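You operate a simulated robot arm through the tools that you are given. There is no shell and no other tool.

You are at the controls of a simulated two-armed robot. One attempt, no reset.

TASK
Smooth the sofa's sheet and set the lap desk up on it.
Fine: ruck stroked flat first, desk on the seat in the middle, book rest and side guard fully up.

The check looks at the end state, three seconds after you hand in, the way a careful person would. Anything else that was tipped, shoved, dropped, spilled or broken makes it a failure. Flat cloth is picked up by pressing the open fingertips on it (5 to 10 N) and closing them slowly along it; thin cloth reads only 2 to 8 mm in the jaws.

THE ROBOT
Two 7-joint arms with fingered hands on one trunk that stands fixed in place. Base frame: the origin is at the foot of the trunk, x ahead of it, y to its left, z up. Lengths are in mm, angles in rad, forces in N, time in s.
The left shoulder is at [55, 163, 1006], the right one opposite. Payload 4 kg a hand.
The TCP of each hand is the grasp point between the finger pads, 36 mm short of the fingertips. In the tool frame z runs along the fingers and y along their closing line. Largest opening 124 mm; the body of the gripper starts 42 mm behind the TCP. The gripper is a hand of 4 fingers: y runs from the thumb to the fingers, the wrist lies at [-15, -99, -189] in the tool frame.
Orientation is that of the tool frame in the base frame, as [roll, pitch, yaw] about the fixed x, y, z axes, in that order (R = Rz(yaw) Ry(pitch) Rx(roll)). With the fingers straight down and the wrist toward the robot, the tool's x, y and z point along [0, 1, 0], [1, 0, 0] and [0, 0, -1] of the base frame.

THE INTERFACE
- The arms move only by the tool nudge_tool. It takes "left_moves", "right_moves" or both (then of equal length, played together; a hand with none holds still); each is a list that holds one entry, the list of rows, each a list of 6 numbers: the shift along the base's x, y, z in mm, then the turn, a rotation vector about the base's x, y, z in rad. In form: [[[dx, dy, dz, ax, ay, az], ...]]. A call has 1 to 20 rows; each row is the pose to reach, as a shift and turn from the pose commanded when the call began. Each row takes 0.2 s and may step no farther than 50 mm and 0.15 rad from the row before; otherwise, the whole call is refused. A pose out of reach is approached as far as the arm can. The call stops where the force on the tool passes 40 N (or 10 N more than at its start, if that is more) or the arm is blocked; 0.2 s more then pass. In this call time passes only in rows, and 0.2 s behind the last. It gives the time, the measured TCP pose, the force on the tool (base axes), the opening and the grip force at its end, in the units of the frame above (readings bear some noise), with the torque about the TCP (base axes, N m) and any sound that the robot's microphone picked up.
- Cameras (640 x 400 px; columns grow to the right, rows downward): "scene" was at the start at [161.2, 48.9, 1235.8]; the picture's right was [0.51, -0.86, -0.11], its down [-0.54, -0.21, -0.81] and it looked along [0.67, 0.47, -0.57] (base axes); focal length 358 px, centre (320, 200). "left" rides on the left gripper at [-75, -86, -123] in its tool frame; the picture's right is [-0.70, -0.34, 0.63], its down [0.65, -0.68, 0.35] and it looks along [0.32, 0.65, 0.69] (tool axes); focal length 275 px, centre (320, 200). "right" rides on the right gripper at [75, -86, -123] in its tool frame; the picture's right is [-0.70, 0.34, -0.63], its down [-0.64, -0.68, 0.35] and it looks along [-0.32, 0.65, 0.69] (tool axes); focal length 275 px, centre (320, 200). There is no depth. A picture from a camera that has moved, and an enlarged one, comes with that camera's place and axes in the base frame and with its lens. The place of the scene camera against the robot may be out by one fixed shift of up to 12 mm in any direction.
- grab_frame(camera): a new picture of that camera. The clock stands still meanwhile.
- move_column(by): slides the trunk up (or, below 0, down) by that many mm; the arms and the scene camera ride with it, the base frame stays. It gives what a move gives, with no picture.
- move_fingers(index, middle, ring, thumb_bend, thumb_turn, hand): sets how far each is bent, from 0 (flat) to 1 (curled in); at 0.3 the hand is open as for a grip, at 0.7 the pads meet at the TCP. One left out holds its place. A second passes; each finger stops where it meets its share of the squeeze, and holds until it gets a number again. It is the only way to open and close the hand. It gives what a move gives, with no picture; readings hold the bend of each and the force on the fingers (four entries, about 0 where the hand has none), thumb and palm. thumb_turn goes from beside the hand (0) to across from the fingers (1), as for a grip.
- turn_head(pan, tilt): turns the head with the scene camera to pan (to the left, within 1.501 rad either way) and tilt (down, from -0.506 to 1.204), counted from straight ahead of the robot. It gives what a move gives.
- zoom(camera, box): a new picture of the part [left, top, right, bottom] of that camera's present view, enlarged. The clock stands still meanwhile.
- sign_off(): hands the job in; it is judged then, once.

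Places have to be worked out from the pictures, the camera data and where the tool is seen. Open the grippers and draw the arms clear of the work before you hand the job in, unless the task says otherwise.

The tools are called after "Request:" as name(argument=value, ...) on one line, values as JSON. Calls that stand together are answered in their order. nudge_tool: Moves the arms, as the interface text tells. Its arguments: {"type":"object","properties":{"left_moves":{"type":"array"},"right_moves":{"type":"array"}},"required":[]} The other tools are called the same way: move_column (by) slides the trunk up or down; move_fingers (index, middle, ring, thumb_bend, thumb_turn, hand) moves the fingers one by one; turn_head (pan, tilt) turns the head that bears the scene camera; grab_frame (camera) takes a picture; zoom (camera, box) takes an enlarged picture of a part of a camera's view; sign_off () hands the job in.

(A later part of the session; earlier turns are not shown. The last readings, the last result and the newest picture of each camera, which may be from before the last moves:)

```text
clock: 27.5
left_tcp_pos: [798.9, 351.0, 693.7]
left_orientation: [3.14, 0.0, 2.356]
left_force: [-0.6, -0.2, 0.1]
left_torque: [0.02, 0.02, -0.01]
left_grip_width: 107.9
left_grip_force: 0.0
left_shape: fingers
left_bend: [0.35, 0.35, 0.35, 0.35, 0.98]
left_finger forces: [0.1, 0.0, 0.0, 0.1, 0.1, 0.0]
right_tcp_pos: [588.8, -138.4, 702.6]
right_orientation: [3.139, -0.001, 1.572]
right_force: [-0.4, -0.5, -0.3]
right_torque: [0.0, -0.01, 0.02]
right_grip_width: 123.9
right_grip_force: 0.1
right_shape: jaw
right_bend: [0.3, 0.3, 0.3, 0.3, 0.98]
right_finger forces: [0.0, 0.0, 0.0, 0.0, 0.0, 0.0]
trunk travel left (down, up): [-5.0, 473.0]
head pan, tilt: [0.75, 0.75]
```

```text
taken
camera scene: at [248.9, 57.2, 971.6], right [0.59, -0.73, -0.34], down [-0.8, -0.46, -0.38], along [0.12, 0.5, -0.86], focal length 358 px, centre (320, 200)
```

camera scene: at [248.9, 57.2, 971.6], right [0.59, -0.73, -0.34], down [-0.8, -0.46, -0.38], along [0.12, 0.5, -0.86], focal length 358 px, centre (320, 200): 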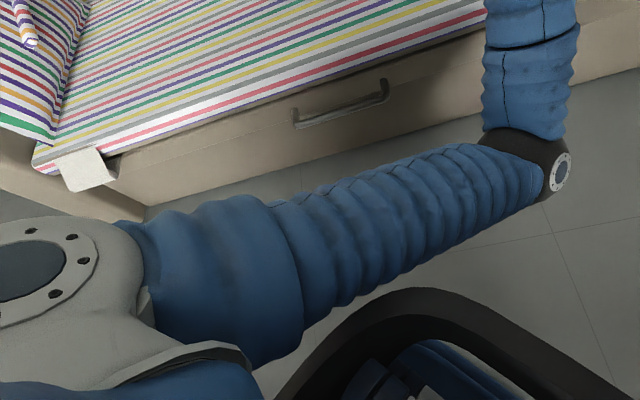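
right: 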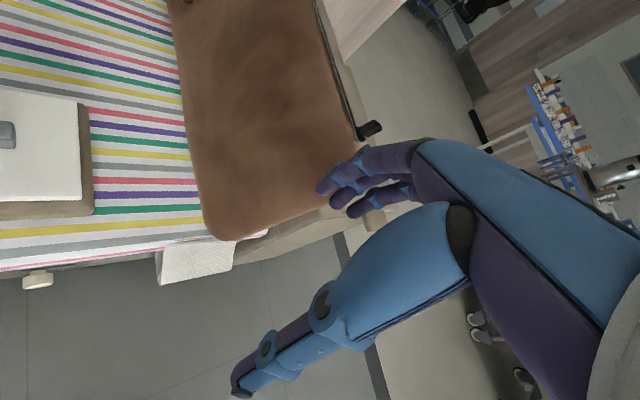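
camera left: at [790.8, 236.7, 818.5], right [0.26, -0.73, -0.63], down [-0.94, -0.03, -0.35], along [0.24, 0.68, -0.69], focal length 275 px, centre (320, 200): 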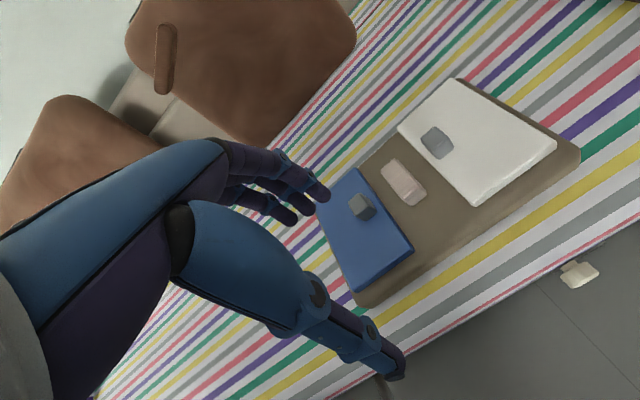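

Lowering also leaned the trunk forward, so the head looks too low; I turn it back up towards the desk.

Request:
turn_head(pan=0.5, tilt=0.2)

Request:
grab_frame(camera="scene")

```text
clock: 28.5
left_tcp_pos: [799.3, 350.4, 692.6]
left_orientation: [3.141, 0.0, 2.358]
left_force: [0.2, 0.9, 0.0]
left_torque: [0.05, 0.01, -0.03]
left_grip_width: 107.9
left_grip_force: 0.1
left_shape: fingers
left_bend: [0.35, 0.35, 0.35, 0.35, 0.98]
left_finger forces: [0.0, 0.0, 0.0, 0.0, 0.1, 0.0]
right_tcp_pos: [587.1, -138.2, 700.3]
right_orientation: [-3.141, 0.001, 1.569]
right_force: [-0.2, -0.3, 0.2]
right_torque: [0.04, 0.0, 0.0]
right_grip_width: 123.4
right_grip_force: 0.0
right_shape: jaw
right_bend: [0.3, 0.3, 0.3, 0.3, 0.98]
right_finger forces: [0.0, 0.1, 0.1, 0.0, 0.0, 0.0]
trunk travel left (down, up): [-5.0, 473.0]
head pan, tilt: [0.499, 0.201]
```

```text
taken
camera scene: at [293.0, 45.3, 1002.8], right [0.41, -0.88, -0.24], down [-0.65, -0.1, -0.76], along [0.64, 0.47, -0.61], focal length 358 px, centre (320, 200)
```

scene: 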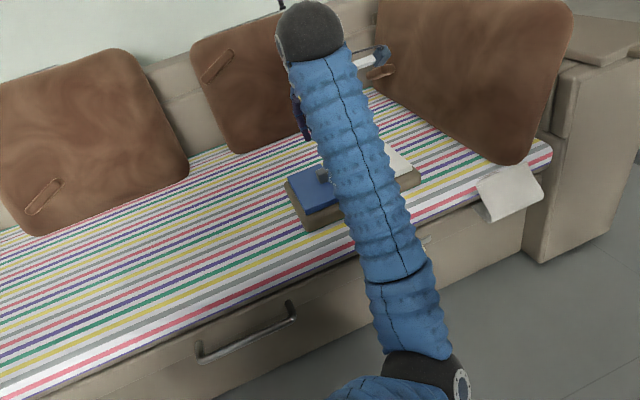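

The arm has room now. I move the open hand above the pink block at TCP z≈610.

Request:
nudge_tool(left_moves=[[[32, 14, -10, 0, 0, 0], [64, 28, -20, 0, 0, 0], [96, 42, -40, 0, 0, 0], [126, 56, -60, 0, 0, 0], [126, 56, -80, 0, 0, 0]]])

Request:
grab_frame(camera="left")

Request:
grab_frame(camera="scene")

```text
clock: 29.7
left_tcp_pos: [925.1, 407.0, 612.5]
left_orientation: [3.141, 0.0, 2.355]
left_force: [0.2, -0.1, -0.3]
left_torque: [0.0, -0.01, -0.01]
left_grip_width: 108.0
left_grip_force: 0.0
left_shape: fingers
left_bend: [0.35, 0.35, 0.35, 0.35, 0.98]
left_finger forces: [0.0, 0.1, 0.0, 0.1, 0.0, 0.0]
right_tcp_pos: [588.3, -139.3, 699.1]
right_orientation: [-3.14, 0.0, 1.57]
right_force: [0.4, 0.7, -0.2]
right_torque: [0.04, 0.01, -0.01]
right_grip_width: 123.7
right_grip_force: 0.0
right_shape: jaw
right_bend: [0.3, 0.3, 0.3, 0.3, 0.98]
right_finger forces: [0.0, 0.1, 0.0, 0.0, 0.0, 0.1]
trunk travel left (down, up): [-5.0, 473.0]
head pan, tilt: [0.499, 0.201]
```

```text
taken
camera left: at [917.9, 293.7, 735.3], right [0.25, -0.73, -0.63], down [-0.94, -0.03, -0.35], along [0.24, 0.68, -0.69], focal length 275 px, centre (320, 200)
```

left: 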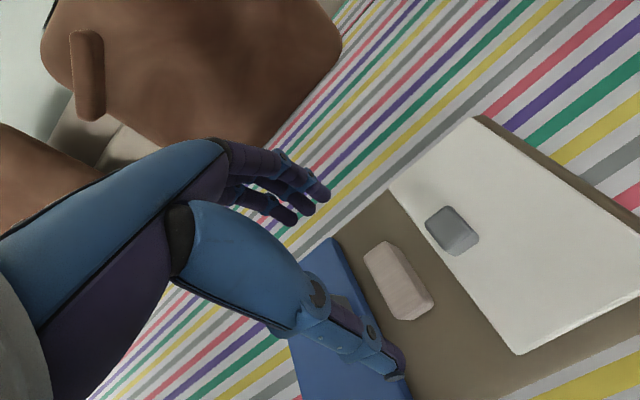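

```text
taken
camera scene: at [293.4, 45.3, 1002.6], right [0.41, -0.88, -0.24], down [-0.65, -0.1, -0.76], along [0.64, 0.47, -0.61], focal length 358 px, centre (320, 200)
```

scene: 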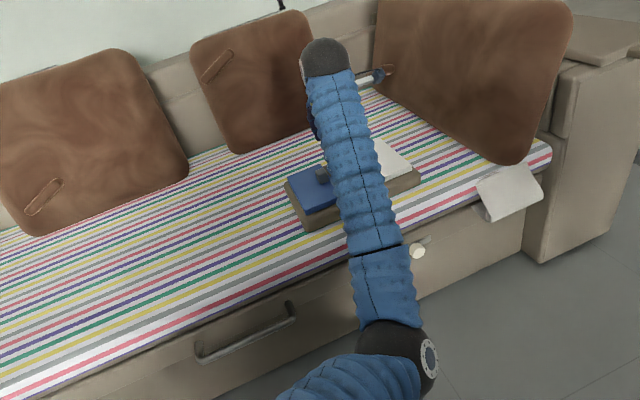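

The block's centre reads [926, 403] with its long axis turned about 3° from the hand. I align, shift and lower until the fingertips are about level with its top.

Request:
nudge_tool(left_moves=[[[0, -2, -20, 0, 0, 0.025], [0.5, -3, -40, 0, 0, 0.05], [0.5, -3, -55, 0, 0, 0.05]]])

Request:
grab_frame(camera="left")

Request:
zoom(camera="scene", box=[270, 100, 450, 240])

```text
clock: 30.5
left_tcp_pos: [925.3, 404.0, 557.1]
left_orientation: [-3.142, -0.002, 2.405]
left_force: [0.3, 1.0, -0.2]
left_torque: [-0.02, -0.01, 0.03]
left_grip_width: 108.2
left_grip_force: 0.1
left_shape: fingers
left_bend: [0.35, 0.35, 0.35, 0.35, 0.98]
left_finger forces: [0.1, 0.0, 0.0, 0.0, 0.1, 0.0]
right_tcp_pos: [588.5, -138.5, 699.8]
right_orientation: [-3.14, -0.001, 1.572]
right_force: [0.2, 1.1, -0.1]
right_torque: [-0.01, 0.0, 0.0]
right_grip_width: 123.9
right_grip_force: 0.1
right_shape: jaw
right_bend: [0.3, 0.3, 0.3, 0.3, 0.98]
right_finger forces: [0.0, 0.0, 0.0, 0.1, 0.0, 0.1]
trunk travel left (down, up): [-5.0, 473.0]
head pan, tilt: [0.499, 0.201]
```

```text
taken
camera left: at [923.5, 290.5, 680.5], right [0.29, -0.72, -0.63], down [-0.94, -0.07, -0.34], along [0.2, 0.69, -0.69], focal length 275 px, centre (320, 200)
```

left: 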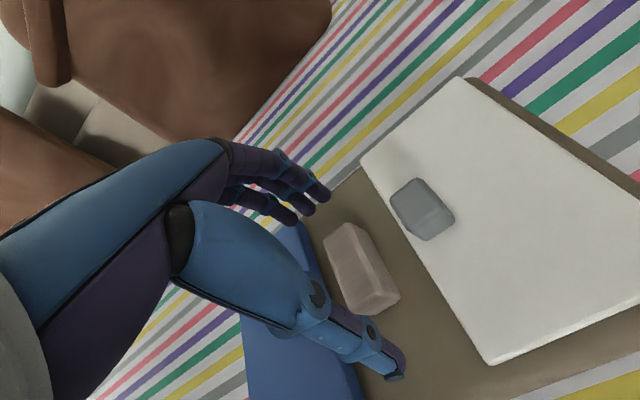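

```text
2.86 times, centred on (360, 170) of scene
camera zoom: at [293.3, 45.3, 1002.8], right [0.41, -0.88, -0.24], down [-0.65, -0.1, -0.76], along [0.64, 0.47, -0.61], focal length 1022 px, centre (206, 286)
```

zoom: 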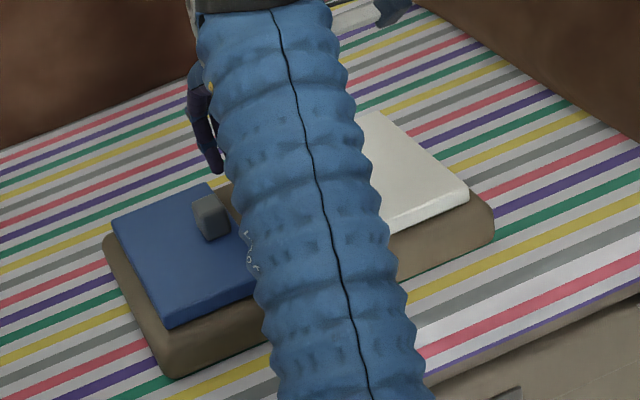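

The block lies between thumb and fingers and the fingers fit the channel between the panels. I shift 3 mm to the right and lower with care towards the board.

Request:
nudge_tool(left_moves=[[[1, -1, -6, 0, 0, 0], [2, -2, -12, 0, 0, 0], [2, -2, -18, 0, 0, 0], [2, -2, -23, 0, 0, 0], [2, -2, -27, 0, 0, 0]]])

Request:
grab_frame(camera="left")

```text
clock: 31.7
left_tcp_pos: [927.4, 400.4, 532.4]
left_orientation: [3.14, 0.0, 2.405]
left_force: [-0.5, 0.1, 4.0]
left_torque: [0.27, -0.12, 0.0]
left_grip_width: 108.1
left_grip_force: 2.0
left_shape: fingers
left_bend: [0.35, 0.35, 0.35, 0.35, 0.98]
left_finger forces: [0.1, 4.3, 0.1, 0.1, 0.0, 0.1]
right_tcp_pos: [588.4, -139.5, 701.0]
right_orientation: [-3.141, 0.0, 1.571]
right_force: [-0.2, 0.0, 0.0]
right_torque: [0.02, 0.0, -0.02]
right_grip_width: 123.6
right_grip_force: 0.0
right_shape: jaw
right_bend: [0.3, 0.3, 0.3, 0.3, 0.98]
right_finger forces: [0.1, 0.0, 0.0, 0.1, 0.0, 0.1]
trunk travel left (down, up): [-5.0, 473.0]
head pan, tilt: [0.499, 0.201]
```

```text
taken
camera left: at [925.6, 287.6, 655.3], right [0.29, -0.72, -0.63], down [-0.94, -0.07, -0.35], along [0.2, 0.69, -0.69], focal length 275 px, centre (320, 200)
```

left: 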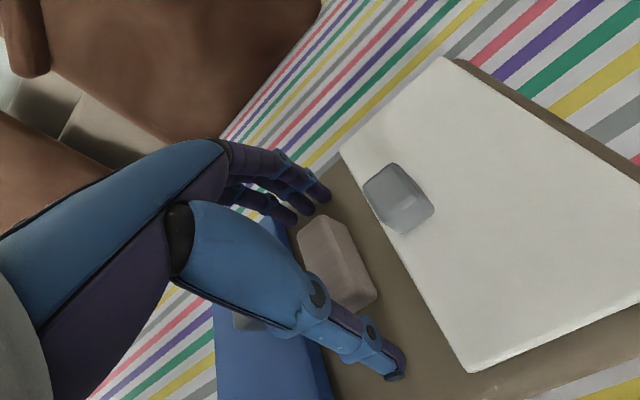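

The middle fingertip touches the board (4 N) at TCP z 532. I rise 3 mm and close the fingers on the block.

Request:
nudge_tool(left_moves=[[[0, 0, 3, 0, 0, 0]]])

Request:
move_fingers(hand="left", index=0.48, middle=0.48, ring=0.48, thumb_bend=0.48)

Request:
grab_frame(camera="left")

```text
clock: 32.1
left_tcp_pos: [928.4, 401.4, 534.4]
left_orientation: [-3.14, -0.001, 2.405]
left_force: [-0.2, -0.2, -0.4]
left_torque: [0.02, -0.02, -0.01]
left_grip_width: 108.4
left_grip_force: 0.1
left_shape: fingers
left_bend: [0.35, 0.35, 0.35, 0.35, 0.98]
left_finger forces: [0.1, 0.0, 0.0, 0.0, 0.0, 0.0]
right_tcp_pos: [588.9, -138.4, 699.8]
right_orientation: [-3.14, 0.001, 1.571]
right_force: [0.9, 0.0, -0.9]
right_torque: [0.02, 0.0, -0.02]
right_grip_width: 124.0
right_grip_force: 0.1
right_shape: jaw
right_bend: [0.3, 0.3, 0.3, 0.3, 0.98]
right_finger forces: [0.0, 0.1, 0.0, 0.2, 0.0, 0.0]
trunk travel left (down, up): [-5.0, 473.0]
head pan, tilt: [0.499, 0.201]
```

```text
clock: 33.1
left_tcp_pos: [928.8, 400.3, 534.1]
left_orientation: [3.139, 0.0, 2.405]
left_force: [-2.8, -2.4, 6.6]
left_torque: [0.22, -0.17, -0.06]
left_grip_width: 74.0
left_grip_force: 5.2
left_shape: fingers
left_bend: [0.48, 0.47, 0.48, 0.47, 0.98]
left_finger forces: [1.9, 4.2, 0.0, 0.0, 4.9, 0.0]
right_tcp_pos: [588.4, -139.5, 701.9]
right_orientation: [-3.141, 0.0, 1.571]
right_force: [-0.3, 0.4, -0.7]
right_torque: [0.04, -0.01, 0.03]
right_grip_width: 123.9
right_grip_force: 0.1
right_shape: jaw
right_bend: [0.3, 0.3, 0.3, 0.3, 0.98]
right_finger forces: [0.1, 0.0, 0.0, 0.1, 0.1, 0.0]
trunk travel left (down, up): [-5.0, 473.0]
head pan, tilt: [0.499, 0.201]
```

```text
taken
camera left: at [925.4, 287.3, 658.2], right [0.29, -0.72, -0.63], down [-0.94, -0.07, -0.35], along [0.2, 0.69, -0.69], focal length 275 px, centre (320, 200)
```

left: 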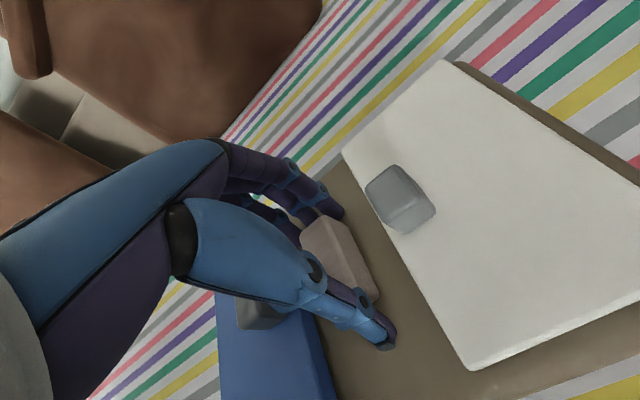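

Closing makes the tips reach lower and press the board (6.6 N up), so I rise 4 mm and close further.

Request:
nudge_tool(left_moves=[[[0, 0, 4, 0, 0, 0]]])

Request:
move_fingers(hand="left", index=0.54, middle=0.54, ring=0.54, thumb_bend=0.54)

Request:
grab_frame(camera="left")

```text
clock: 33.5
left_tcp_pos: [927.3, 400.4, 536.2]
left_orientation: [-3.14, -0.002, 2.404]
left_force: [-2.7, -2.3, -0.6]
left_torque: [-0.01, 0.0, -0.06]
left_grip_width: 73.6
left_grip_force: 1.3
left_shape: fingers
left_bend: [0.48, 0.48, 0.48, 0.47, 0.98]
left_finger forces: [0.0, 0.0, 0.0, 0.1, 3.3, 0.1]
right_tcp_pos: [588.0, -137.8, 699.2]
right_orientation: [-3.14, 0.001, 1.571]
right_force: [-0.2, -0.5, -0.2]
right_torque: [-0.03, -0.03, 0.02]
right_grip_width: 123.9
right_grip_force: 0.0
right_shape: jaw
right_bend: [0.3, 0.3, 0.3, 0.3, 0.98]
right_finger forces: [0.0, 0.0, 0.1, 0.1, 0.0, 0.0]
trunk travel left (down, up): [-5.0, 473.0]
head pan, tilt: [0.499, 0.201]
```

```text
clock: 34.5
left_tcp_pos: [927.9, 401.5, 537.6]
left_orientation: [3.141, 0.003, 2.404]
left_force: [-4.3, -3.1, 2.2]
left_torque: [-0.13, 0.11, -0.08]
left_grip_width: 66.9
left_grip_force: 7.7
left_shape: fingers
left_bend: [0.52, 0.52, 0.54, 0.5, 0.97]
left_finger forces: [2.5, 2.9, 0.1, 0.1, 9.8, 0.0]
right_tcp_pos: [588.2, -138.9, 699.5]
right_orientation: [3.14, -0.001, 1.572]
right_force: [0.2, -0.4, -0.2]
right_torque: [-0.01, 0.04, 0.01]
right_grip_width: 123.6
right_grip_force: 0.1
right_shape: jaw
right_bend: [0.3, 0.3, 0.3, 0.3, 0.98]
right_finger forces: [0.0, 0.0, 0.1, 0.1, 0.1, 0.1]
trunk travel left (down, up): [-5.0, 473.0]
head pan, tilt: [0.499, 0.201]
```

```text
taken
camera left: at [925.6, 287.3, 661.2], right [0.29, -0.72, -0.63], down [-0.94, -0.07, -0.35], along [0.2, 0.69, -0.69], focal length 275 px, centre (320, 200)
```

left: 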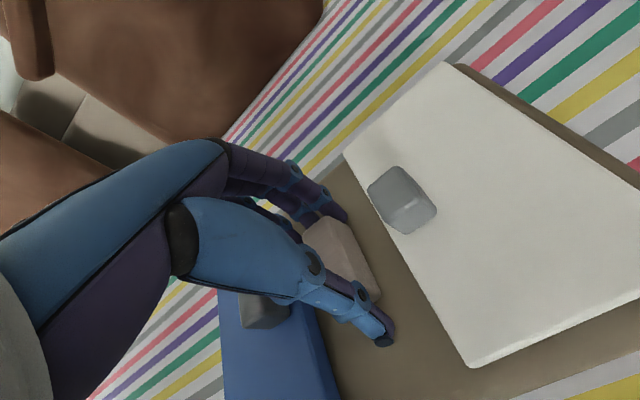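

Index, middle and thumb now hold the block; the thumb pushes harder, so I shift 3 mm towards the robot and squeeze more.

Request:
nudge_tool(left_moves=[[[-2, -2, 0, 0, 0, 0]]])

Request:
move_fingers(hand="left", index=0.66, middle=0.66, ring=0.6, thumb_bend=0.66)

Request:
grab_frame(camera="left")

```text
clock: 34.9
left_tcp_pos: [925.5, 399.6, 538.0]
left_orientation: [3.14, 0.001, 2.406]
left_force: [1.7, 0.6, 2.9]
left_torque: [0.02, -0.12, -0.1]
left_grip_width: 66.5
left_grip_force: 8.5
left_shape: fingers
left_bend: [0.51, 0.51, 0.54, 0.51, 0.97]
left_finger forces: [4.4, 4.7, 0.1, 0.1, 8.0, 0.0]
right_tcp_pos: [588.6, -138.4, 701.4]
right_orientation: [-3.141, 0.0, 1.571]
right_force: [0.2, 0.8, -0.2]
right_torque: [-0.03, -0.02, 0.0]
right_grip_width: 123.9
right_grip_force: 0.1
right_shape: jaw
right_bend: [0.3, 0.3, 0.3, 0.3, 0.98]
right_finger forces: [0.0, 0.0, 0.0, 0.0, 0.1, 0.1]
trunk travel left (down, up): [-5.0, 473.0]
head pan, tilt: [0.499, 0.201]
```

```text
clock: 35.9
left_tcp_pos: [924.5, 398.9, 538.0]
left_orientation: [3.14, 0.0, 2.405]
left_force: [-7.2, -0.4, 9.0]
left_torque: [0.07, 0.05, -0.06]
left_grip_width: 65.9
left_grip_force: 25.3
left_shape: fingers
left_bend: [0.52, 0.52, 0.6, 0.54, 0.97]
left_finger forces: [11.9, 10.1, 0.1, 0.0, 28.4, 0.0]
right_tcp_pos: [588.9, -139.4, 700.1]
right_orientation: [-3.141, -0.002, 1.569]
right_force: [0.0, 0.3, 0.0]
right_torque: [0.01, 0.02, 0.02]
right_grip_width: 123.6
right_grip_force: 0.1
right_shape: jaw
right_bend: [0.3, 0.3, 0.3, 0.3, 0.98]
right_finger forces: [0.0, 0.0, 0.1, 0.0, 0.1, 0.0]
trunk travel left (down, up): [-5.0, 473.0]
head pan, tilt: [0.499, 0.201]
```

```text
taken
camera left: at [923.1, 285.6, 662.2], right [0.29, -0.72, -0.63], down [-0.94, -0.07, -0.35], along [0.2, 0.69, -0.69], focal length 275 px, centre (320, 200)
```

left: 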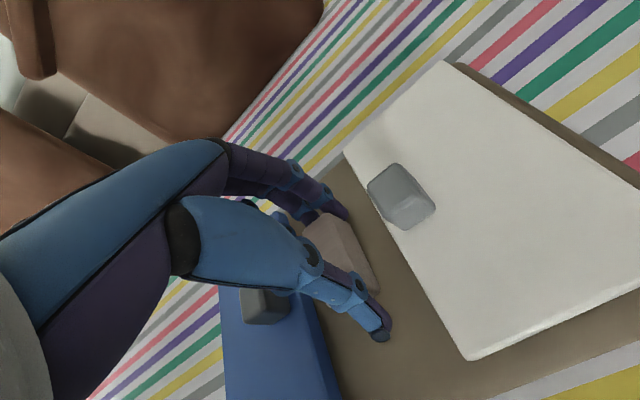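

The grip is 25 N with index and middle against the thumb. I lift gently by 15 mm and watch the force.

Request:
nudge_tool(left_moves=[[[0, 0, 3, 0, 0, 0], [0, 0, 6, 0, 0, 0], [0, 0, 10, 0, 0, 0], [0, 0, 15, 0, 0, 0]]])

Request:
grab_frame(camera="left")

Request:
zoom(camera="scene", box=[270, 100, 450, 240])

```text
clock: 36.9
left_tcp_pos: [926.5, 399.6, 550.4]
left_orientation: [-3.139, -0.001, 2.405]
left_force: [-0.8, 0.4, -8.2]
left_torque: [-0.01, 0.04, 0.05]
left_grip_width: 65.3
left_grip_force: 22.3
left_shape: fingers
left_bend: [0.51, 0.52, 0.6, 0.56, 0.96]
left_finger forces: [13.4, 10.1, 0.0, 0.0, 21.5, 0.0]
right_tcp_pos: [589.4, -139.0, 699.0]
right_orientation: [-3.139, 0.0, 1.57]
right_force: [0.1, -0.7, -0.6]
right_torque: [0.01, 0.0, 0.0]
right_grip_width: 123.8
right_grip_force: 0.0
right_shape: jaw
right_bend: [0.3, 0.3, 0.3, 0.3, 0.98]
right_finger forces: [0.0, 0.0, 0.0, 0.1, 0.0, 0.0]
trunk travel left (down, up): [-5.0, 473.0]
head pan, tilt: [0.499, 0.201]
```

```text
taken
camera left: at [924.3, 286.0, 674.6], right [0.29, -0.72, -0.63], down [-0.94, -0.07, -0.34], along [0.2, 0.69, -0.69], focal length 275 px, centre (320, 200)
```

left: 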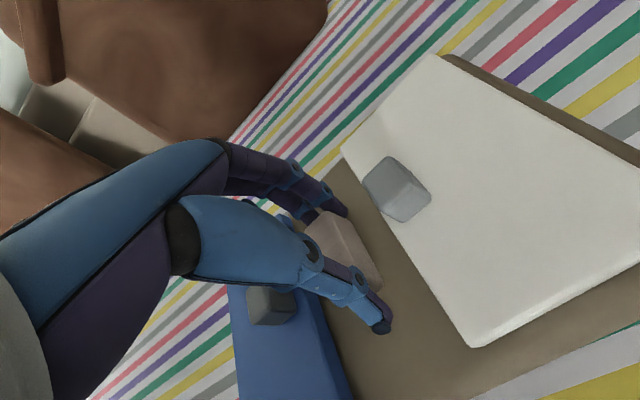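

```text
2.86 times, centred on (360, 170) of scene
camera zoom: at [293.7, 45.5, 1002.6], right [0.41, -0.88, -0.24], down [-0.65, -0.1, -0.76], along [0.64, 0.47, -0.61], focal length 1022 px, centre (206, 286)
```

zoom: 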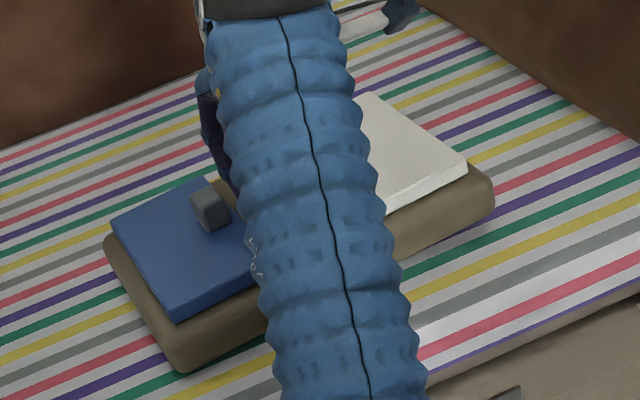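

The hand carries 8 N with almost no torque, so the desk hangs level. I lift to about 50 mm clear and check it is still steady.

Request:
nudge_tool(left_moves=[[[0, 0, 7, 0, 0, 0], [0, 0, 14, 0, 0, 0], [0, 0, 21, 0, 0, 0], [0, 0, 28, 0, 0, 0], [0, 0, 36, 0, 0, 0]]])

Request:
grab_frame(camera="left")

Request:
zoom(camera="scene", box=[270, 100, 450, 240])

```text
clock: 38.1
left_tcp_pos: [925.9, 399.4, 587.0]
left_orientation: [3.142, -0.001, 2.405]
left_force: [-0.2, -0.6, -8.3]
left_torque: [-0.03, 0.05, -0.01]
left_grip_width: 65.0
left_grip_force: 21.8
left_shape: fingers
left_bend: [0.51, 0.52, 0.6, 0.56, 0.96]
left_finger forces: [13.3, 9.9, 0.0, 0.0, 21.4, 0.0]
right_tcp_pos: [588.1, -139.1, 700.5]
right_orientation: [-3.139, 0.0, 1.571]
right_force: [0.5, -0.9, 0.0]
right_torque: [-0.01, -0.02, -0.03]
right_grip_width: 124.1
right_grip_force: 0.0
right_shape: jaw
right_bend: [0.3, 0.3, 0.3, 0.3, 0.98]
right_finger forces: [0.0, 0.1, 0.0, 0.0, 0.1, 0.1]
trunk travel left (down, up): [-5.0, 473.0]
head pan, tilt: [0.499, 0.201]
```

```text
taken
camera left: at [924.0, 285.7, 711.3], right [0.29, -0.72, -0.63], down [-0.94, -0.07, -0.35], along [0.2, 0.69, -0.69], focal length 275 px, centre (320, 200)
```

left: 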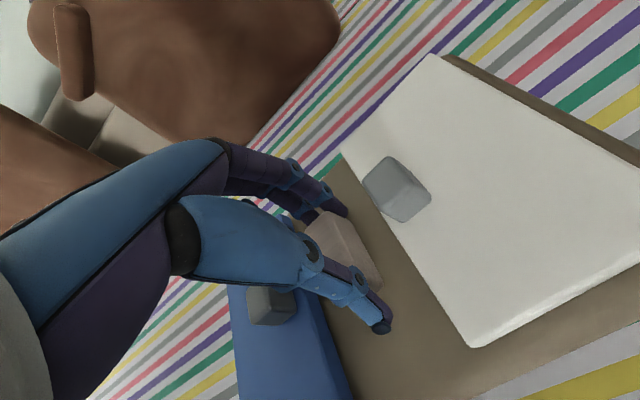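

```text
2.86 times, centred on (360, 170) of scene
camera zoom: at [293.5, 45.5, 1002.8], right [0.41, -0.88, -0.24], down [-0.65, -0.1, -0.76], along [0.64, 0.47, -0.61], focal length 1022 px, centre (206, 286)
```

zoom: 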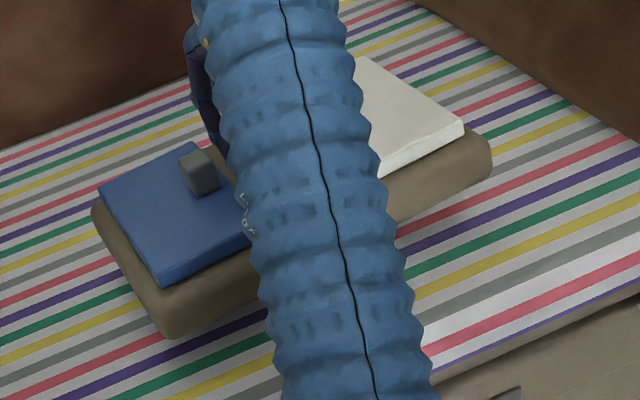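

The desk is fully lifted and level. I carry it over to the seat's middle (target centre ≈[695, 684]) and turn it 0.05 rad so that it lies square to the stripes.

Request:
nudge_tool(left_moves=[[[-6, 7, 2, 0, 0, 0], [-18, 22, 5, 0, 0, 0], [-35, 43, 8, 0, 0, -0.005], [-54, 66, 10, 0, 0, -0.01], [-73, 90, 10, 0, 0, -0.015], [-92, 113, 10, 0, 0, -0.02], [-111, 137, 10, 0, 0, -0.025], [-130, 160, 10, 0, 0, -0.03], [-149, 183, 10, 0, 0, -0.035], [-168, 207, 10, 0, 0, -0.04], [-187, 230, 10, 0, 0, -0.045], [-206, 253, 10, 0, 0, -0.05], [-219, 270, 10, 0, 0, -0.05], [-227, 279, 10, 0, 0, -0.05], [-231, 284, 10, 0, 0, -0.05]]])

Request:
grab_frame(camera="left")

Request:
grab_frame(camera="scene")

```text
clock: 41.3
left_tcp_pos: [694.0, 683.6, 598.4]
left_orientation: [-3.139, 0.0, 2.355]
left_force: [0.2, 1.3, -8.6]
left_torque: [-0.02, 0.03, 0.0]
left_grip_width: 64.9
left_grip_force: 22.1
left_shape: fingers
left_bend: [0.51, 0.52, 0.6, 0.56, 0.96]
left_finger forces: [13.3, 9.6, 0.0, 0.0, 20.9, 0.0]
right_tcp_pos: [588.2, -139.1, 700.6]
right_orientation: [-3.14, 0.001, 1.571]
right_force: [-0.4, 0.4, 0.7]
right_torque: [0.02, 0.0, 0.0]
right_grip_width: 124.0
right_grip_force: 0.1
right_shape: jaw
right_bend: [0.3, 0.3, 0.3, 0.3, 0.98]
right_finger forces: [0.0, 0.0, 0.0, 0.0, 0.1, 0.0]
trunk travel left (down, up): [-5.0, 473.0]
head pan, tilt: [0.499, 0.201]
```

```text
taken
camera left: at [687.0, 570.8, 721.2], right [0.25, -0.73, -0.63], down [-0.94, -0.03, -0.34], along [0.24, 0.68, -0.69], focal length 275 px, centre (320, 200)
```

left: 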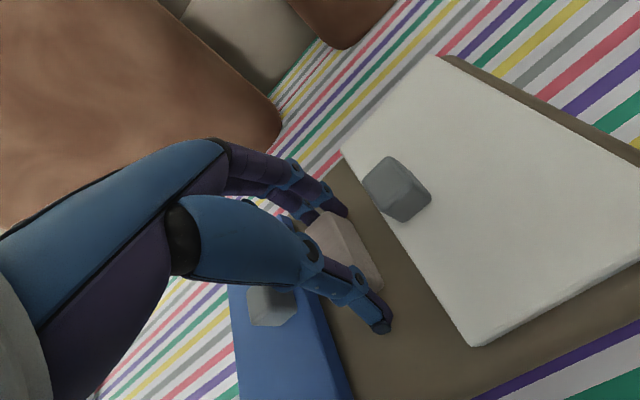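

```text
taken
camera scene: at [293.5, 45.7, 1002.7], right [0.41, -0.88, -0.24], down [-0.65, -0.1, -0.76], along [0.64, 0.47, -0.61], focal length 358 px, centre (320, 200)
```

scene: 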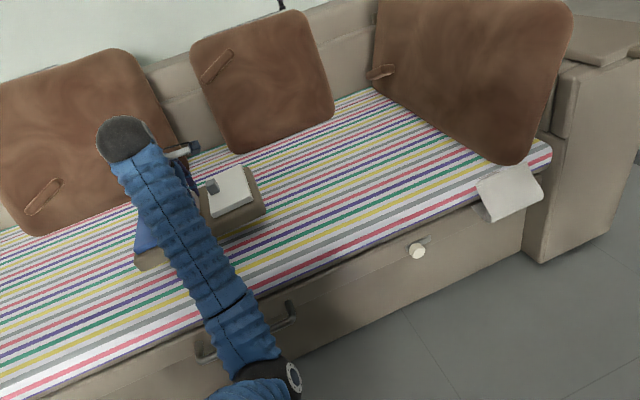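

The desk hangs level over the middle. I lower it by 50 mm, then inch down until the weight comes off the hand.

Request:
nudge_tool(left_moves=[[[0, 0, -5, 0, 0, 0], [0, 0, -13, 0, 0, 0], [0, 0, -21, 0, 0, 0], [0, 0, -29, 0, 0, 0], [0, 0, -37, 0, 0, 0], [0, 0, -44, 0, 0, 0], [0, 0, -50, 0, 0, 0]]])

Request:
nudge_tool(left_moves=[[[0, 0, -2, 0, 0, 0], [0, 0, -4, 0, 0, 0], [0, 0, -6, 0, 0, 0]]])

Request:
grab_frame(camera="left")

Request:
grab_frame(camera="scene")

```text
clock: 42.9
left_tcp_pos: [694.9, 683.7, 546.6]
left_orientation: [-3.138, 0.001, 2.356]
left_force: [-0.2, 0.5, -8.4]
left_torque: [0.03, 0.03, -0.02]
left_grip_width: 64.9
left_grip_force: 21.5
left_shape: fingers
left_bend: [0.51, 0.52, 0.6, 0.56, 0.96]
left_finger forces: [12.9, 9.9, 0.1, 0.0, 20.8, 0.1]
right_tcp_pos: [589.6, -139.6, 699.8]
right_orientation: [-3.141, 0.001, 1.569]
right_force: [0.2, -0.5, 0.0]
right_torque: [0.03, -0.01, -0.03]
right_grip_width: 124.0
right_grip_force: 0.0
right_shape: jaw
right_bend: [0.3, 0.3, 0.3, 0.3, 0.98]
right_finger forces: [0.0, 0.0, 0.0, 0.0, 0.1, 0.0]
trunk travel left (down, up): [-5.0, 473.0]
head pan, tilt: [0.499, 0.201]
```

```text
clock: 43.7
left_tcp_pos: [696.1, 682.3, 542.1]
left_orientation: [-3.141, 0.001, 2.355]
left_force: [-0.2, -0.6, -7.6]
left_torque: [0.09, 0.05, -0.01]
left_grip_width: 64.7
left_grip_force: 21.7
left_shape: fingers
left_bend: [0.51, 0.52, 0.6, 0.56, 0.96]
left_finger forces: [12.4, 10.1, 0.1, 0.1, 20.4, 0.1]
right_tcp_pos: [588.1, -138.8, 700.2]
right_orientation: [-3.14, 0.001, 1.572]
right_force: [-0.6, -0.4, 0.3]
right_torque: [-0.01, -0.01, 0.0]
right_grip_width: 123.9
right_grip_force: 0.0
right_shape: jaw
right_bend: [0.3, 0.3, 0.3, 0.3, 0.98]
right_finger forces: [0.1, 0.0, 0.0, 0.0, 0.0, 0.0]
trunk travel left (down, up): [-5.0, 473.0]
head pan, tilt: [0.499, 0.201]
```

```text
taken
camera left: at [687.4, 570.1, 665.4], right [0.25, -0.73, -0.63], down [-0.94, -0.03, -0.35], along [0.24, 0.68, -0.69], focal length 275 px, centre (320, 200)
```

left: 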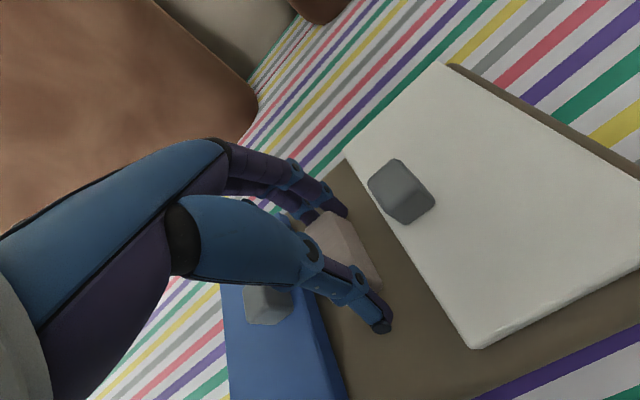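

```text
taken
camera scene: at [293.3, 45.6, 1002.8], right [0.41, -0.88, -0.24], down [-0.65, -0.1, -0.76], along [0.64, 0.47, -0.61], focal length 358 px, centre (320, 200)
```

scene: 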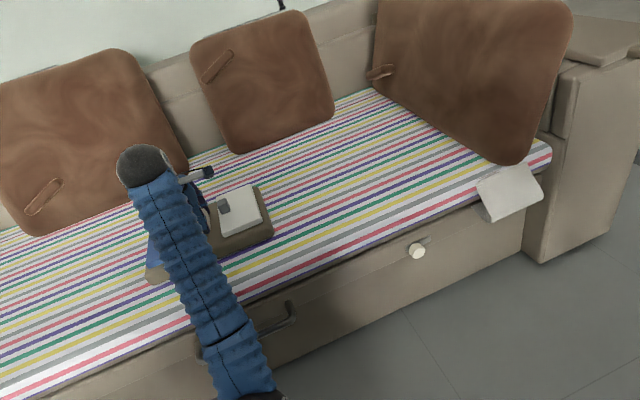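

Contact is just starting (force fell to −7.6); I lower on in 1 mm rows.

Request:
nudge_tool(left_moves=[[[0, 0, -1, 0, 0, 0], [0, 0, -2, 0, 0, 0], [0, 0, -3, 0, 0, 0], [0, 0, -4, 0, 0, 0]]])

```text
clock: 44.7
left_tcp_pos: [696.8, 682.6, 539.2]
left_orientation: [3.14, 0.002, 2.354]
left_force: [-2.3, -0.7, 4.8]
left_torque: [0.18, -0.1, -0.03]
left_grip_width: 64.9
left_grip_force: 24.6
left_shape: fingers
left_bend: [0.51, 0.52, 0.6, 0.56, 0.96]
left_finger forces: [12.3, 10.8, 0.0, 0.0, 25.2, 0.1]
right_tcp_pos: [586.8, -139.4, 700.7]
right_orientation: [3.141, -0.001, 1.572]
right_force: [-0.6, 0.6, -0.4]
right_torque: [0.06, 0.02, 0.01]
right_grip_width: 123.7
right_grip_force: 0.2
right_shape: jaw
right_bend: [0.3, 0.3, 0.3, 0.3, 0.98]
right_finger forces: [0.0, 0.0, 0.0, 0.1, 0.1, 0.1]
trunk travel left (down, up): [-5.0, 473.0]
head pan, tilt: [0.499, 0.201]
```

The desk rests on the seat (now +4.8 N). I ease up 1 mm and open the fingers, then rise.

Request:
nudge_tool(left_moves=[[[0, 0, 1, 0, 0, 0]]])

Request:
move_fingers(hand="left", index=0.46, middle=0.46, ring=0.46, thumb_bend=0.46)

Request:
nudge_tool(left_moves=[[[0, 0, 5, 0, 0, 0], [0, 0, 15, 0, 0, 0], [0, 0, 40, 0, 0, 0], [0, 0, 80, 0, 0, 0], [0, 0, 110, 0, 0, 0]]])

Request:
grab_frame(camera="left")

Request:
grab_frame(camera="scene")

```text
clock: 45.1
left_tcp_pos: [695.6, 682.4, 540.8]
left_orientation: [3.14, -0.001, 2.354]
left_force: [-0.9, 0.2, 4.1]
left_torque: [0.19, -0.1, -0.01]
left_grip_width: 64.6
left_grip_force: 23.6
left_shape: fingers
left_bend: [0.51, 0.52, 0.6, 0.56, 0.96]
left_finger forces: [12.4, 11.0, 0.1, 0.0, 24.1, 0.0]
right_tcp_pos: [588.2, -138.3, 701.2]
right_orientation: [-3.141, -0.002, 1.57]
right_force: [-0.7, -0.1, -0.3]
right_torque: [0.01, 0.0, 0.04]
right_grip_width: 123.9
right_grip_force: 0.1
right_shape: jaw
right_bend: [0.3, 0.3, 0.3, 0.3, 0.98]
right_finger forces: [0.1, 0.0, 0.1, 0.0, 0.0, 0.0]
trunk travel left (down, up): [-5.0, 473.0]
head pan, tilt: [0.499, 0.201]
```

```text
clock: 46.1
left_tcp_pos: [695.3, 683.5, 538.8]
left_orientation: [-3.142, 0.0, 2.356]
left_force: [-0.5, 0.5, -0.7]
left_torque: [0.02, 0.0, -0.01]
left_grip_width: 74.5
left_grip_force: 0.1
left_shape: fingers
left_bend: [0.46, 0.46, 0.46, 0.46, 0.97]
left_finger forces: [0.1, 0.1, 0.0, 0.0, 0.0, 0.0]
right_tcp_pos: [587.6, -139.2, 701.0]
right_orientation: [-3.139, -0.001, 1.573]
right_force: [-0.4, 0.3, 0.2]
right_torque: [0.02, 0.0, 0.0]
right_grip_width: 123.9
right_grip_force: 0.0
right_shape: jaw
right_bend: [0.3, 0.3, 0.3, 0.3, 0.98]
right_finger forces: [0.0, 0.0, 0.1, 0.1, 0.1, 0.0]
trunk travel left (down, up): [-5.0, 473.0]
head pan, tilt: [0.499, 0.201]
```

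```text
clock: 47.3
left_tcp_pos: [695.4, 682.8, 648.7]
left_orientation: [-3.141, 0.001, 2.355]
left_force: [-0.5, 0.5, 0.2]
left_torque: [-0.01, 0.01, 0.0]
left_grip_width: 74.6
left_grip_force: 0.0
left_shape: fingers
left_bend: [0.46, 0.46, 0.46, 0.46, 0.97]
left_finger forces: [0.0, 0.0, 0.1, 0.0, 0.0, 0.0]
right_tcp_pos: [588.1, -137.5, 700.5]
right_orientation: [-3.141, -0.001, 1.571]
right_force: [-0.6, 0.7, 0.0]
right_torque: [-0.01, 0.01, -0.01]
right_grip_width: 123.9
right_grip_force: 0.0
right_shape: jaw
right_bend: [0.3, 0.3, 0.3, 0.3, 0.98]
right_finger forces: [0.0, 0.0, 0.0, 0.1, 0.1, 0.0]
trunk travel left (down, up): [-5.0, 473.0]
head pan, tilt: [0.499, 0.201]
```

```text
taken
camera left: at [686.7, 570.0, 773.5], right [0.25, -0.73, -0.63], down [-0.94, -0.03, -0.35], along [0.24, 0.68, -0.69], focal length 275 px, centre (320, 200)
```

left: 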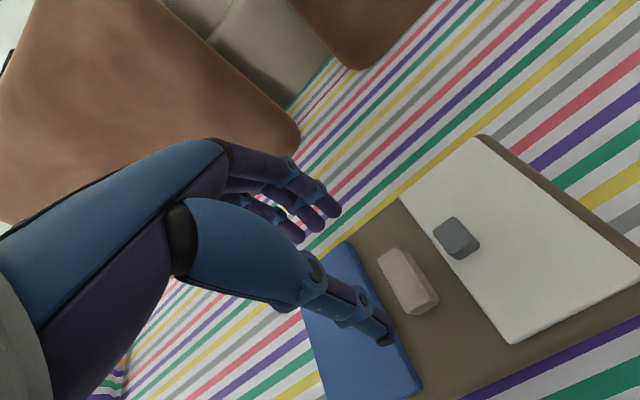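

```text
taken
camera scene: at [292.8, 45.3, 1003.1], right [0.41, -0.88, -0.24], down [-0.64, -0.1, -0.76], along [0.64, 0.47, -0.61], focal length 358 px, centre (320, 200)
```

scene: 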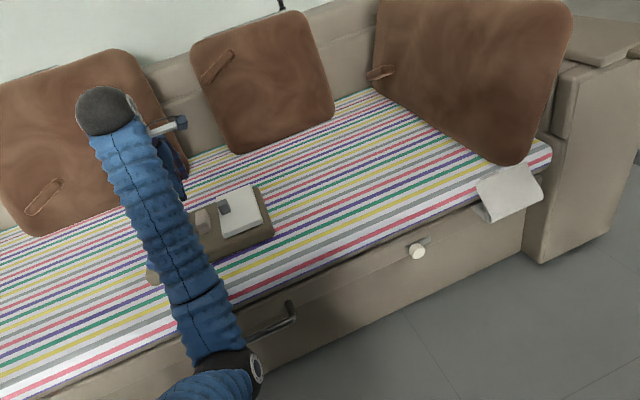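

The desk sits square in the middle (its pink block reads [700, 687]). The white panel spans from its free inner edge to a hinge at the outer right end, tab at about [744, 646]. I tilt the hand 40° so it can swing with the panel, and come up to the tab.

Request:
nudge_tool(left_moves=[[[5, -4, 0, -0.1, -0.1, 0], [10, -8, 0, -0.2, -0.2, 0], [14, -11, -5, -0.3, -0.3, 0], [18, -14, -15, -0.4, -0.4, 0], [23, -18, -30, -0.49, -0.49, 0]]])

Request:
grab_frame(camera="left")

Request:
zoom(camera="scene", box=[110, 120, 310, 300])

```text
clock: 48.5
left_tcp_pos: [719.3, 664.9, 618.9]
left_orientation: [3.141, 0.696, 2.357]
left_force: [0.3, -0.3, -0.3]
left_torque: [0.01, -0.01, 0.03]
left_grip_width: 74.4
left_grip_force: 0.1
left_shape: fingers
left_bend: [0.46, 0.46, 0.46, 0.46, 0.97]
left_finger forces: [0.1, 0.0, 0.0, 0.0, 0.2, 0.0]
right_tcp_pos: [588.5, -137.8, 699.8]
right_orientation: [-3.139, 0.0, 1.571]
right_force: [-0.4, -0.7, 0.4]
right_torque: [0.0, 0.01, 0.03]
right_grip_width: 123.9
right_grip_force: 0.1
right_shape: jaw
right_bend: [0.3, 0.3, 0.3, 0.3, 0.98]
right_finger forces: [0.0, 0.1, 0.0, 0.0, 0.1, 0.0]
trunk travel left (down, up): [-5.0, 473.0]
head pan, tilt: [0.499, 0.201]
```

```text
taken
camera left: at [642.4, 620.2, 762.3], right [0.43, -0.9, -0.04], down [-0.68, -0.29, -0.68], along [0.6, 0.32, -0.73], focal length 275 px, centre (320, 200)
```

left: 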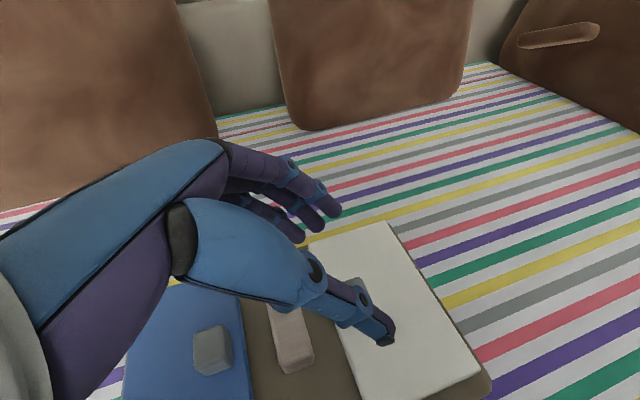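

```text
2.22 times, centred on (210, 210) of scene
camera zoom: at [293.3, 45.4, 1002.7], right [0.41, -0.88, -0.24], down [-0.65, -0.1, -0.76], along [0.64, 0.47, -0.61], focal length 795 px, centre (564, 178)
```

zoom: 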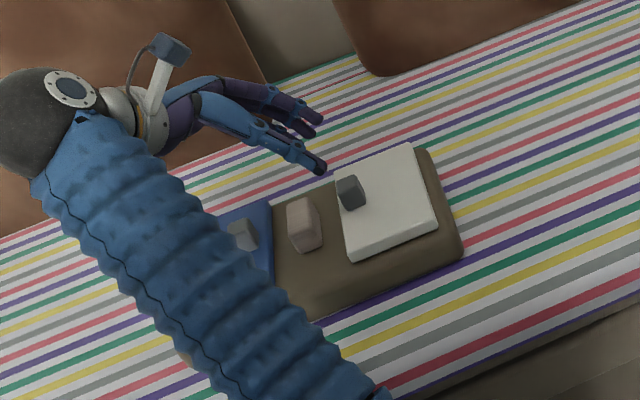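

The tab sits around [745, 644] with its top near z 522. I move above it along the tilted tool line and look again.

Request:
nudge_tool(left_moves=[[[5, -2, -20, 0, 0, 0], [10, -4.5, -40, 0, 0, 0], [10, -4.5, -58, 0, 0, 0]]])

Request:
grab_frame(camera="left")

Request:
zoom(camera="scene", box=[140, 130, 290, 260])

```text
clock: 49.3
left_tcp_pos: [727.7, 661.6, 561.3]
left_orientation: [-3.141, 0.692, 2.352]
left_force: [-0.1, -0.6, 0.4]
left_torque: [0.01, 0.0, -0.01]
left_grip_width: 74.4
left_grip_force: 0.1
left_shape: fingers
left_bend: [0.46, 0.46, 0.46, 0.46, 0.97]
left_finger forces: [0.0, 0.0, 0.0, 0.0, 0.0, 0.1]
right_tcp_pos: [587.7, -138.2, 701.2]
right_orientation: [-3.14, 0.0, 1.57]
right_force: [0.5, 0.5, 0.0]
right_torque: [-0.01, -0.02, 0.0]
right_grip_width: 123.8
right_grip_force: 0.1
right_shape: jaw
right_bend: [0.3, 0.3, 0.3, 0.3, 0.98]
right_finger forces: [0.0, 0.0, 0.0, 0.0, 0.0, 0.1]
trunk travel left (down, up): [-5.0, 473.0]
head pan, tilt: [0.499, 0.201]
```

```text
taken
camera left: at [652.7, 615.0, 704.6], right [0.43, -0.9, -0.04], down [-0.68, -0.29, -0.68], along [0.6, 0.32, -0.73], focal length 275 px, centre (320, 200)
```

left: 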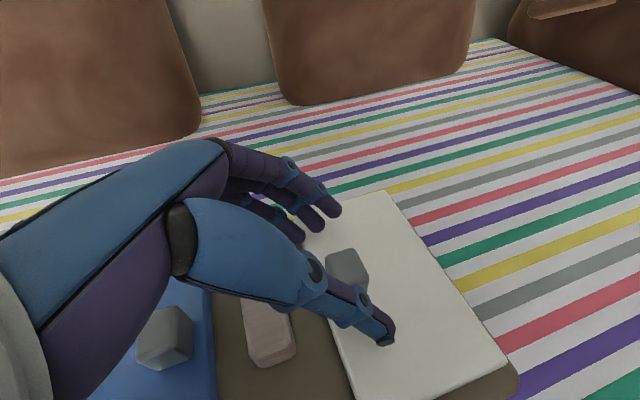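

```text
3.08 times, centred on (215, 195) of scene
camera zoom: at [293.2, 45.3, 1002.8], right [0.41, -0.88, -0.24], down [-0.65, -0.1, -0.76], along [0.64, 0.47, -0.61], focal length 1101 px, centre (643, 215)
```

zoom: 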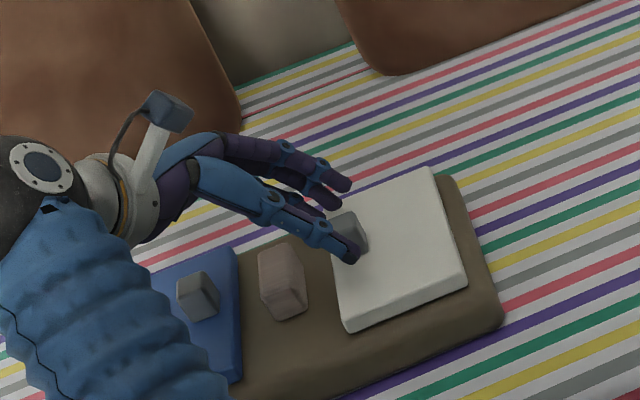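

The tab lies between thumb and fingers, slightly further back. I shift 5 mm and go down 21 mm, slowly.

Request:
nudge_tool(left_moves=[[[3, 0.5, -6, 0, 0, 0], [5, 1, -12, 0, 0, 0], [5, 1, -17, 0, 0, 0], [5, 1, -21, 0, 0, 0]]])

Request:
grab_frame(camera="left")

Request:
zoom(camera="scene", box=[165, 160, 275, 250])

```text
clock: 50.4
left_tcp_pos: [732.5, 663.5, 549.5]
left_orientation: [3.12, 0.698, 2.345]
left_force: [-4.6, 4.1, 31.9]
left_torque: [1.04, -0.83, 0.27]
left_grip_width: 74.4
left_grip_force: 16.3
left_shape: fingers
left_bend: [0.46, 0.46, 0.44, 0.46, 0.97]
left_finger forces: [0.0, 0.0, 31.9, 0.1, 0.1, 0.1]
right_tcp_pos: [588.0, -138.3, 702.1]
right_orientation: [-3.141, 0.0, 1.572]
right_force: [0.7, -0.2, -0.3]
right_torque: [0.03, -0.02, 0.02]
right_grip_width: 123.7
right_grip_force: 0.1
right_shape: jaw
right_bend: [0.3, 0.3, 0.3, 0.3, 0.98]
right_finger forces: [0.0, 0.1, 0.1, 0.0, 0.0, 0.0]
trunk travel left (down, up): [-5.0, 473.0]
head pan, tilt: [0.499, 0.201]
stopped in row 4 (left hand): the force on the tool passed its limit at 41 N (the readings are from after the stop); the commanded pose is now the measured one
```

```text
taken
camera left: at [655.0, 616.0, 692.0], right [0.43, -0.9, -0.04], down [-0.67, -0.28, -0.69], along [0.61, 0.33, -0.72], focal length 275 px, centre (320, 200)
```

left: 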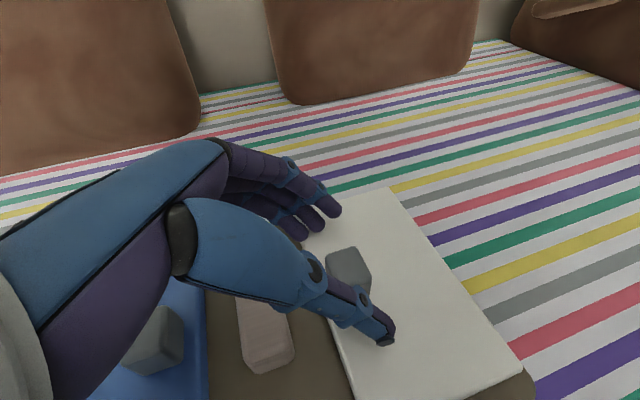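

```text
4.44 times, centred on (220, 205) of scene
camera zoom: at [291.4, 43.9, 1003.6], right [0.41, -0.88, -0.24], down [-0.64, -0.09, -0.76], along [0.64, 0.47, -0.6], focal length 1590 px, centre (764, 178)
```

zoom: 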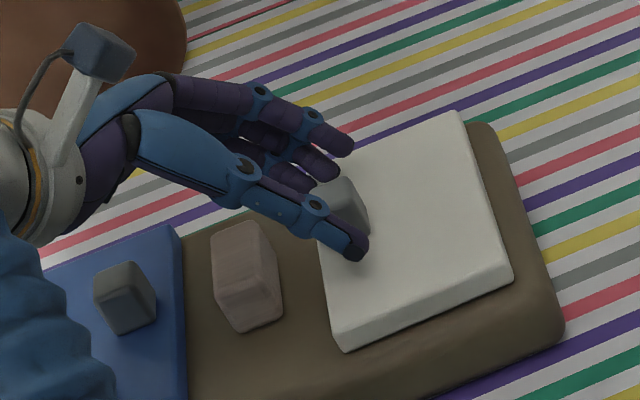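

The ring finger, on the low side of the tilted hand, pressed on the panel (32 N). I rise 20 mm, and curl the ring finger out of the way.

Request:
nudge_tool(left_moves=[[[-2, -2, 10, 0, 0, 0], [-2, -2, 20, 0, 0, 0]]])

Request:
move_fingers(hand="left", ring=0.95)

Request:
grab_frame(camera="left")

Request:
zoom(camera="scene", box=[150, 140, 290, 260])

```text
clock: 51.0
left_tcp_pos: [732.4, 659.7, 559.6]
left_orientation: [3.14, 0.695, 2.355]
left_force: [-0.2, 0.9, -0.6]
left_torque: [0.01, 0.05, 0.0]
left_grip_width: 74.3
left_grip_force: 0.0
left_shape: fingers
left_bend: [0.46, 0.46, 0.46, 0.46, 0.97]
left_finger forces: [0.1, 0.1, 0.0, 0.1, 0.0, 0.0]
right_tcp_pos: [588.4, -138.7, 698.9]
right_orientation: [-3.14, 0.0, 1.572]
right_force: [0.6, 0.7, -1.1]
right_torque: [-0.02, 0.01, -0.02]
right_grip_width: 124.0
right_grip_force: 0.0
right_shape: jaw
right_bend: [0.3, 0.3, 0.3, 0.3, 0.98]
right_finger forces: [0.0, 0.1, 0.0, 0.1, 0.0, 0.0]
trunk travel left (down, up): [-5.0, 473.0]
head pan, tilt: [0.499, 0.201]
```

```text
clock: 52.0
left_tcp_pos: [731.5, 660.5, 563.0]
left_orientation: [3.133, 0.695, 2.352]
left_force: [-0.1, 0.1, 0.5]
left_torque: [0.0, -0.03, 0.0]
left_grip_width: 74.3
left_grip_force: 0.1
left_shape: fingers
left_bend: [0.46, 0.46, 0.95, 0.46, 0.97]
left_finger forces: [0.0, 0.1, 0.1, 0.1, 0.1, 0.0]
right_tcp_pos: [587.8, -138.8, 701.7]
right_orientation: [-3.139, 0.0, 1.57]
right_force: [-0.3, -0.3, 0.5]
right_torque: [0.03, -0.01, -0.01]
right_grip_width: 124.1
right_grip_force: 0.1
right_shape: jaw
right_bend: [0.3, 0.3, 0.3, 0.3, 0.98]
right_finger forces: [0.1, 0.0, 0.0, 0.0, 0.0, 0.0]
trunk travel left (down, up): [-5.0, 473.0]
head pan, tilt: [0.499, 0.201]
```

```text
taken
camera left: at [655.1, 614.0, 706.0], right [0.43, -0.9, -0.04], down [-0.67, -0.29, -0.68], along [0.6, 0.32, -0.73], focal length 275 px, centre (320, 200)
```

left: 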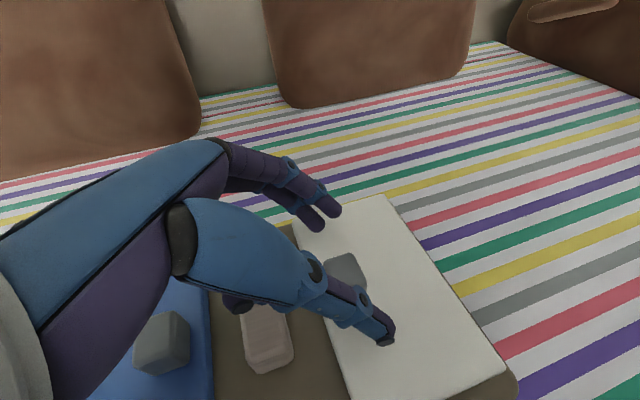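

```text
3.33 times, centred on (220, 200) of scene
camera zoom: at [293.0, 45.4, 1002.9], right [0.41, -0.88, -0.24], down [-0.65, -0.1, -0.76], along [0.64, 0.47, -0.61], focal length 1193 px, centre (653, 200)
```

zoom: 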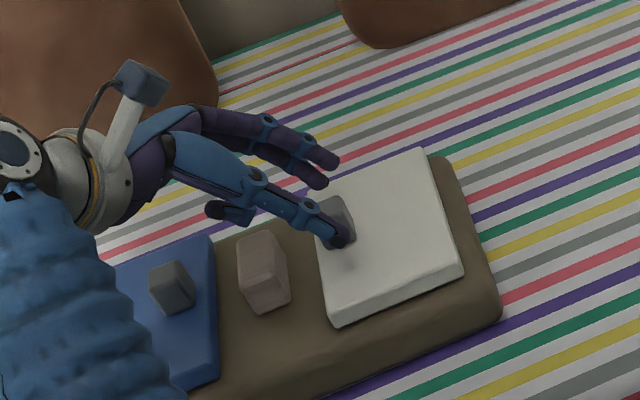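

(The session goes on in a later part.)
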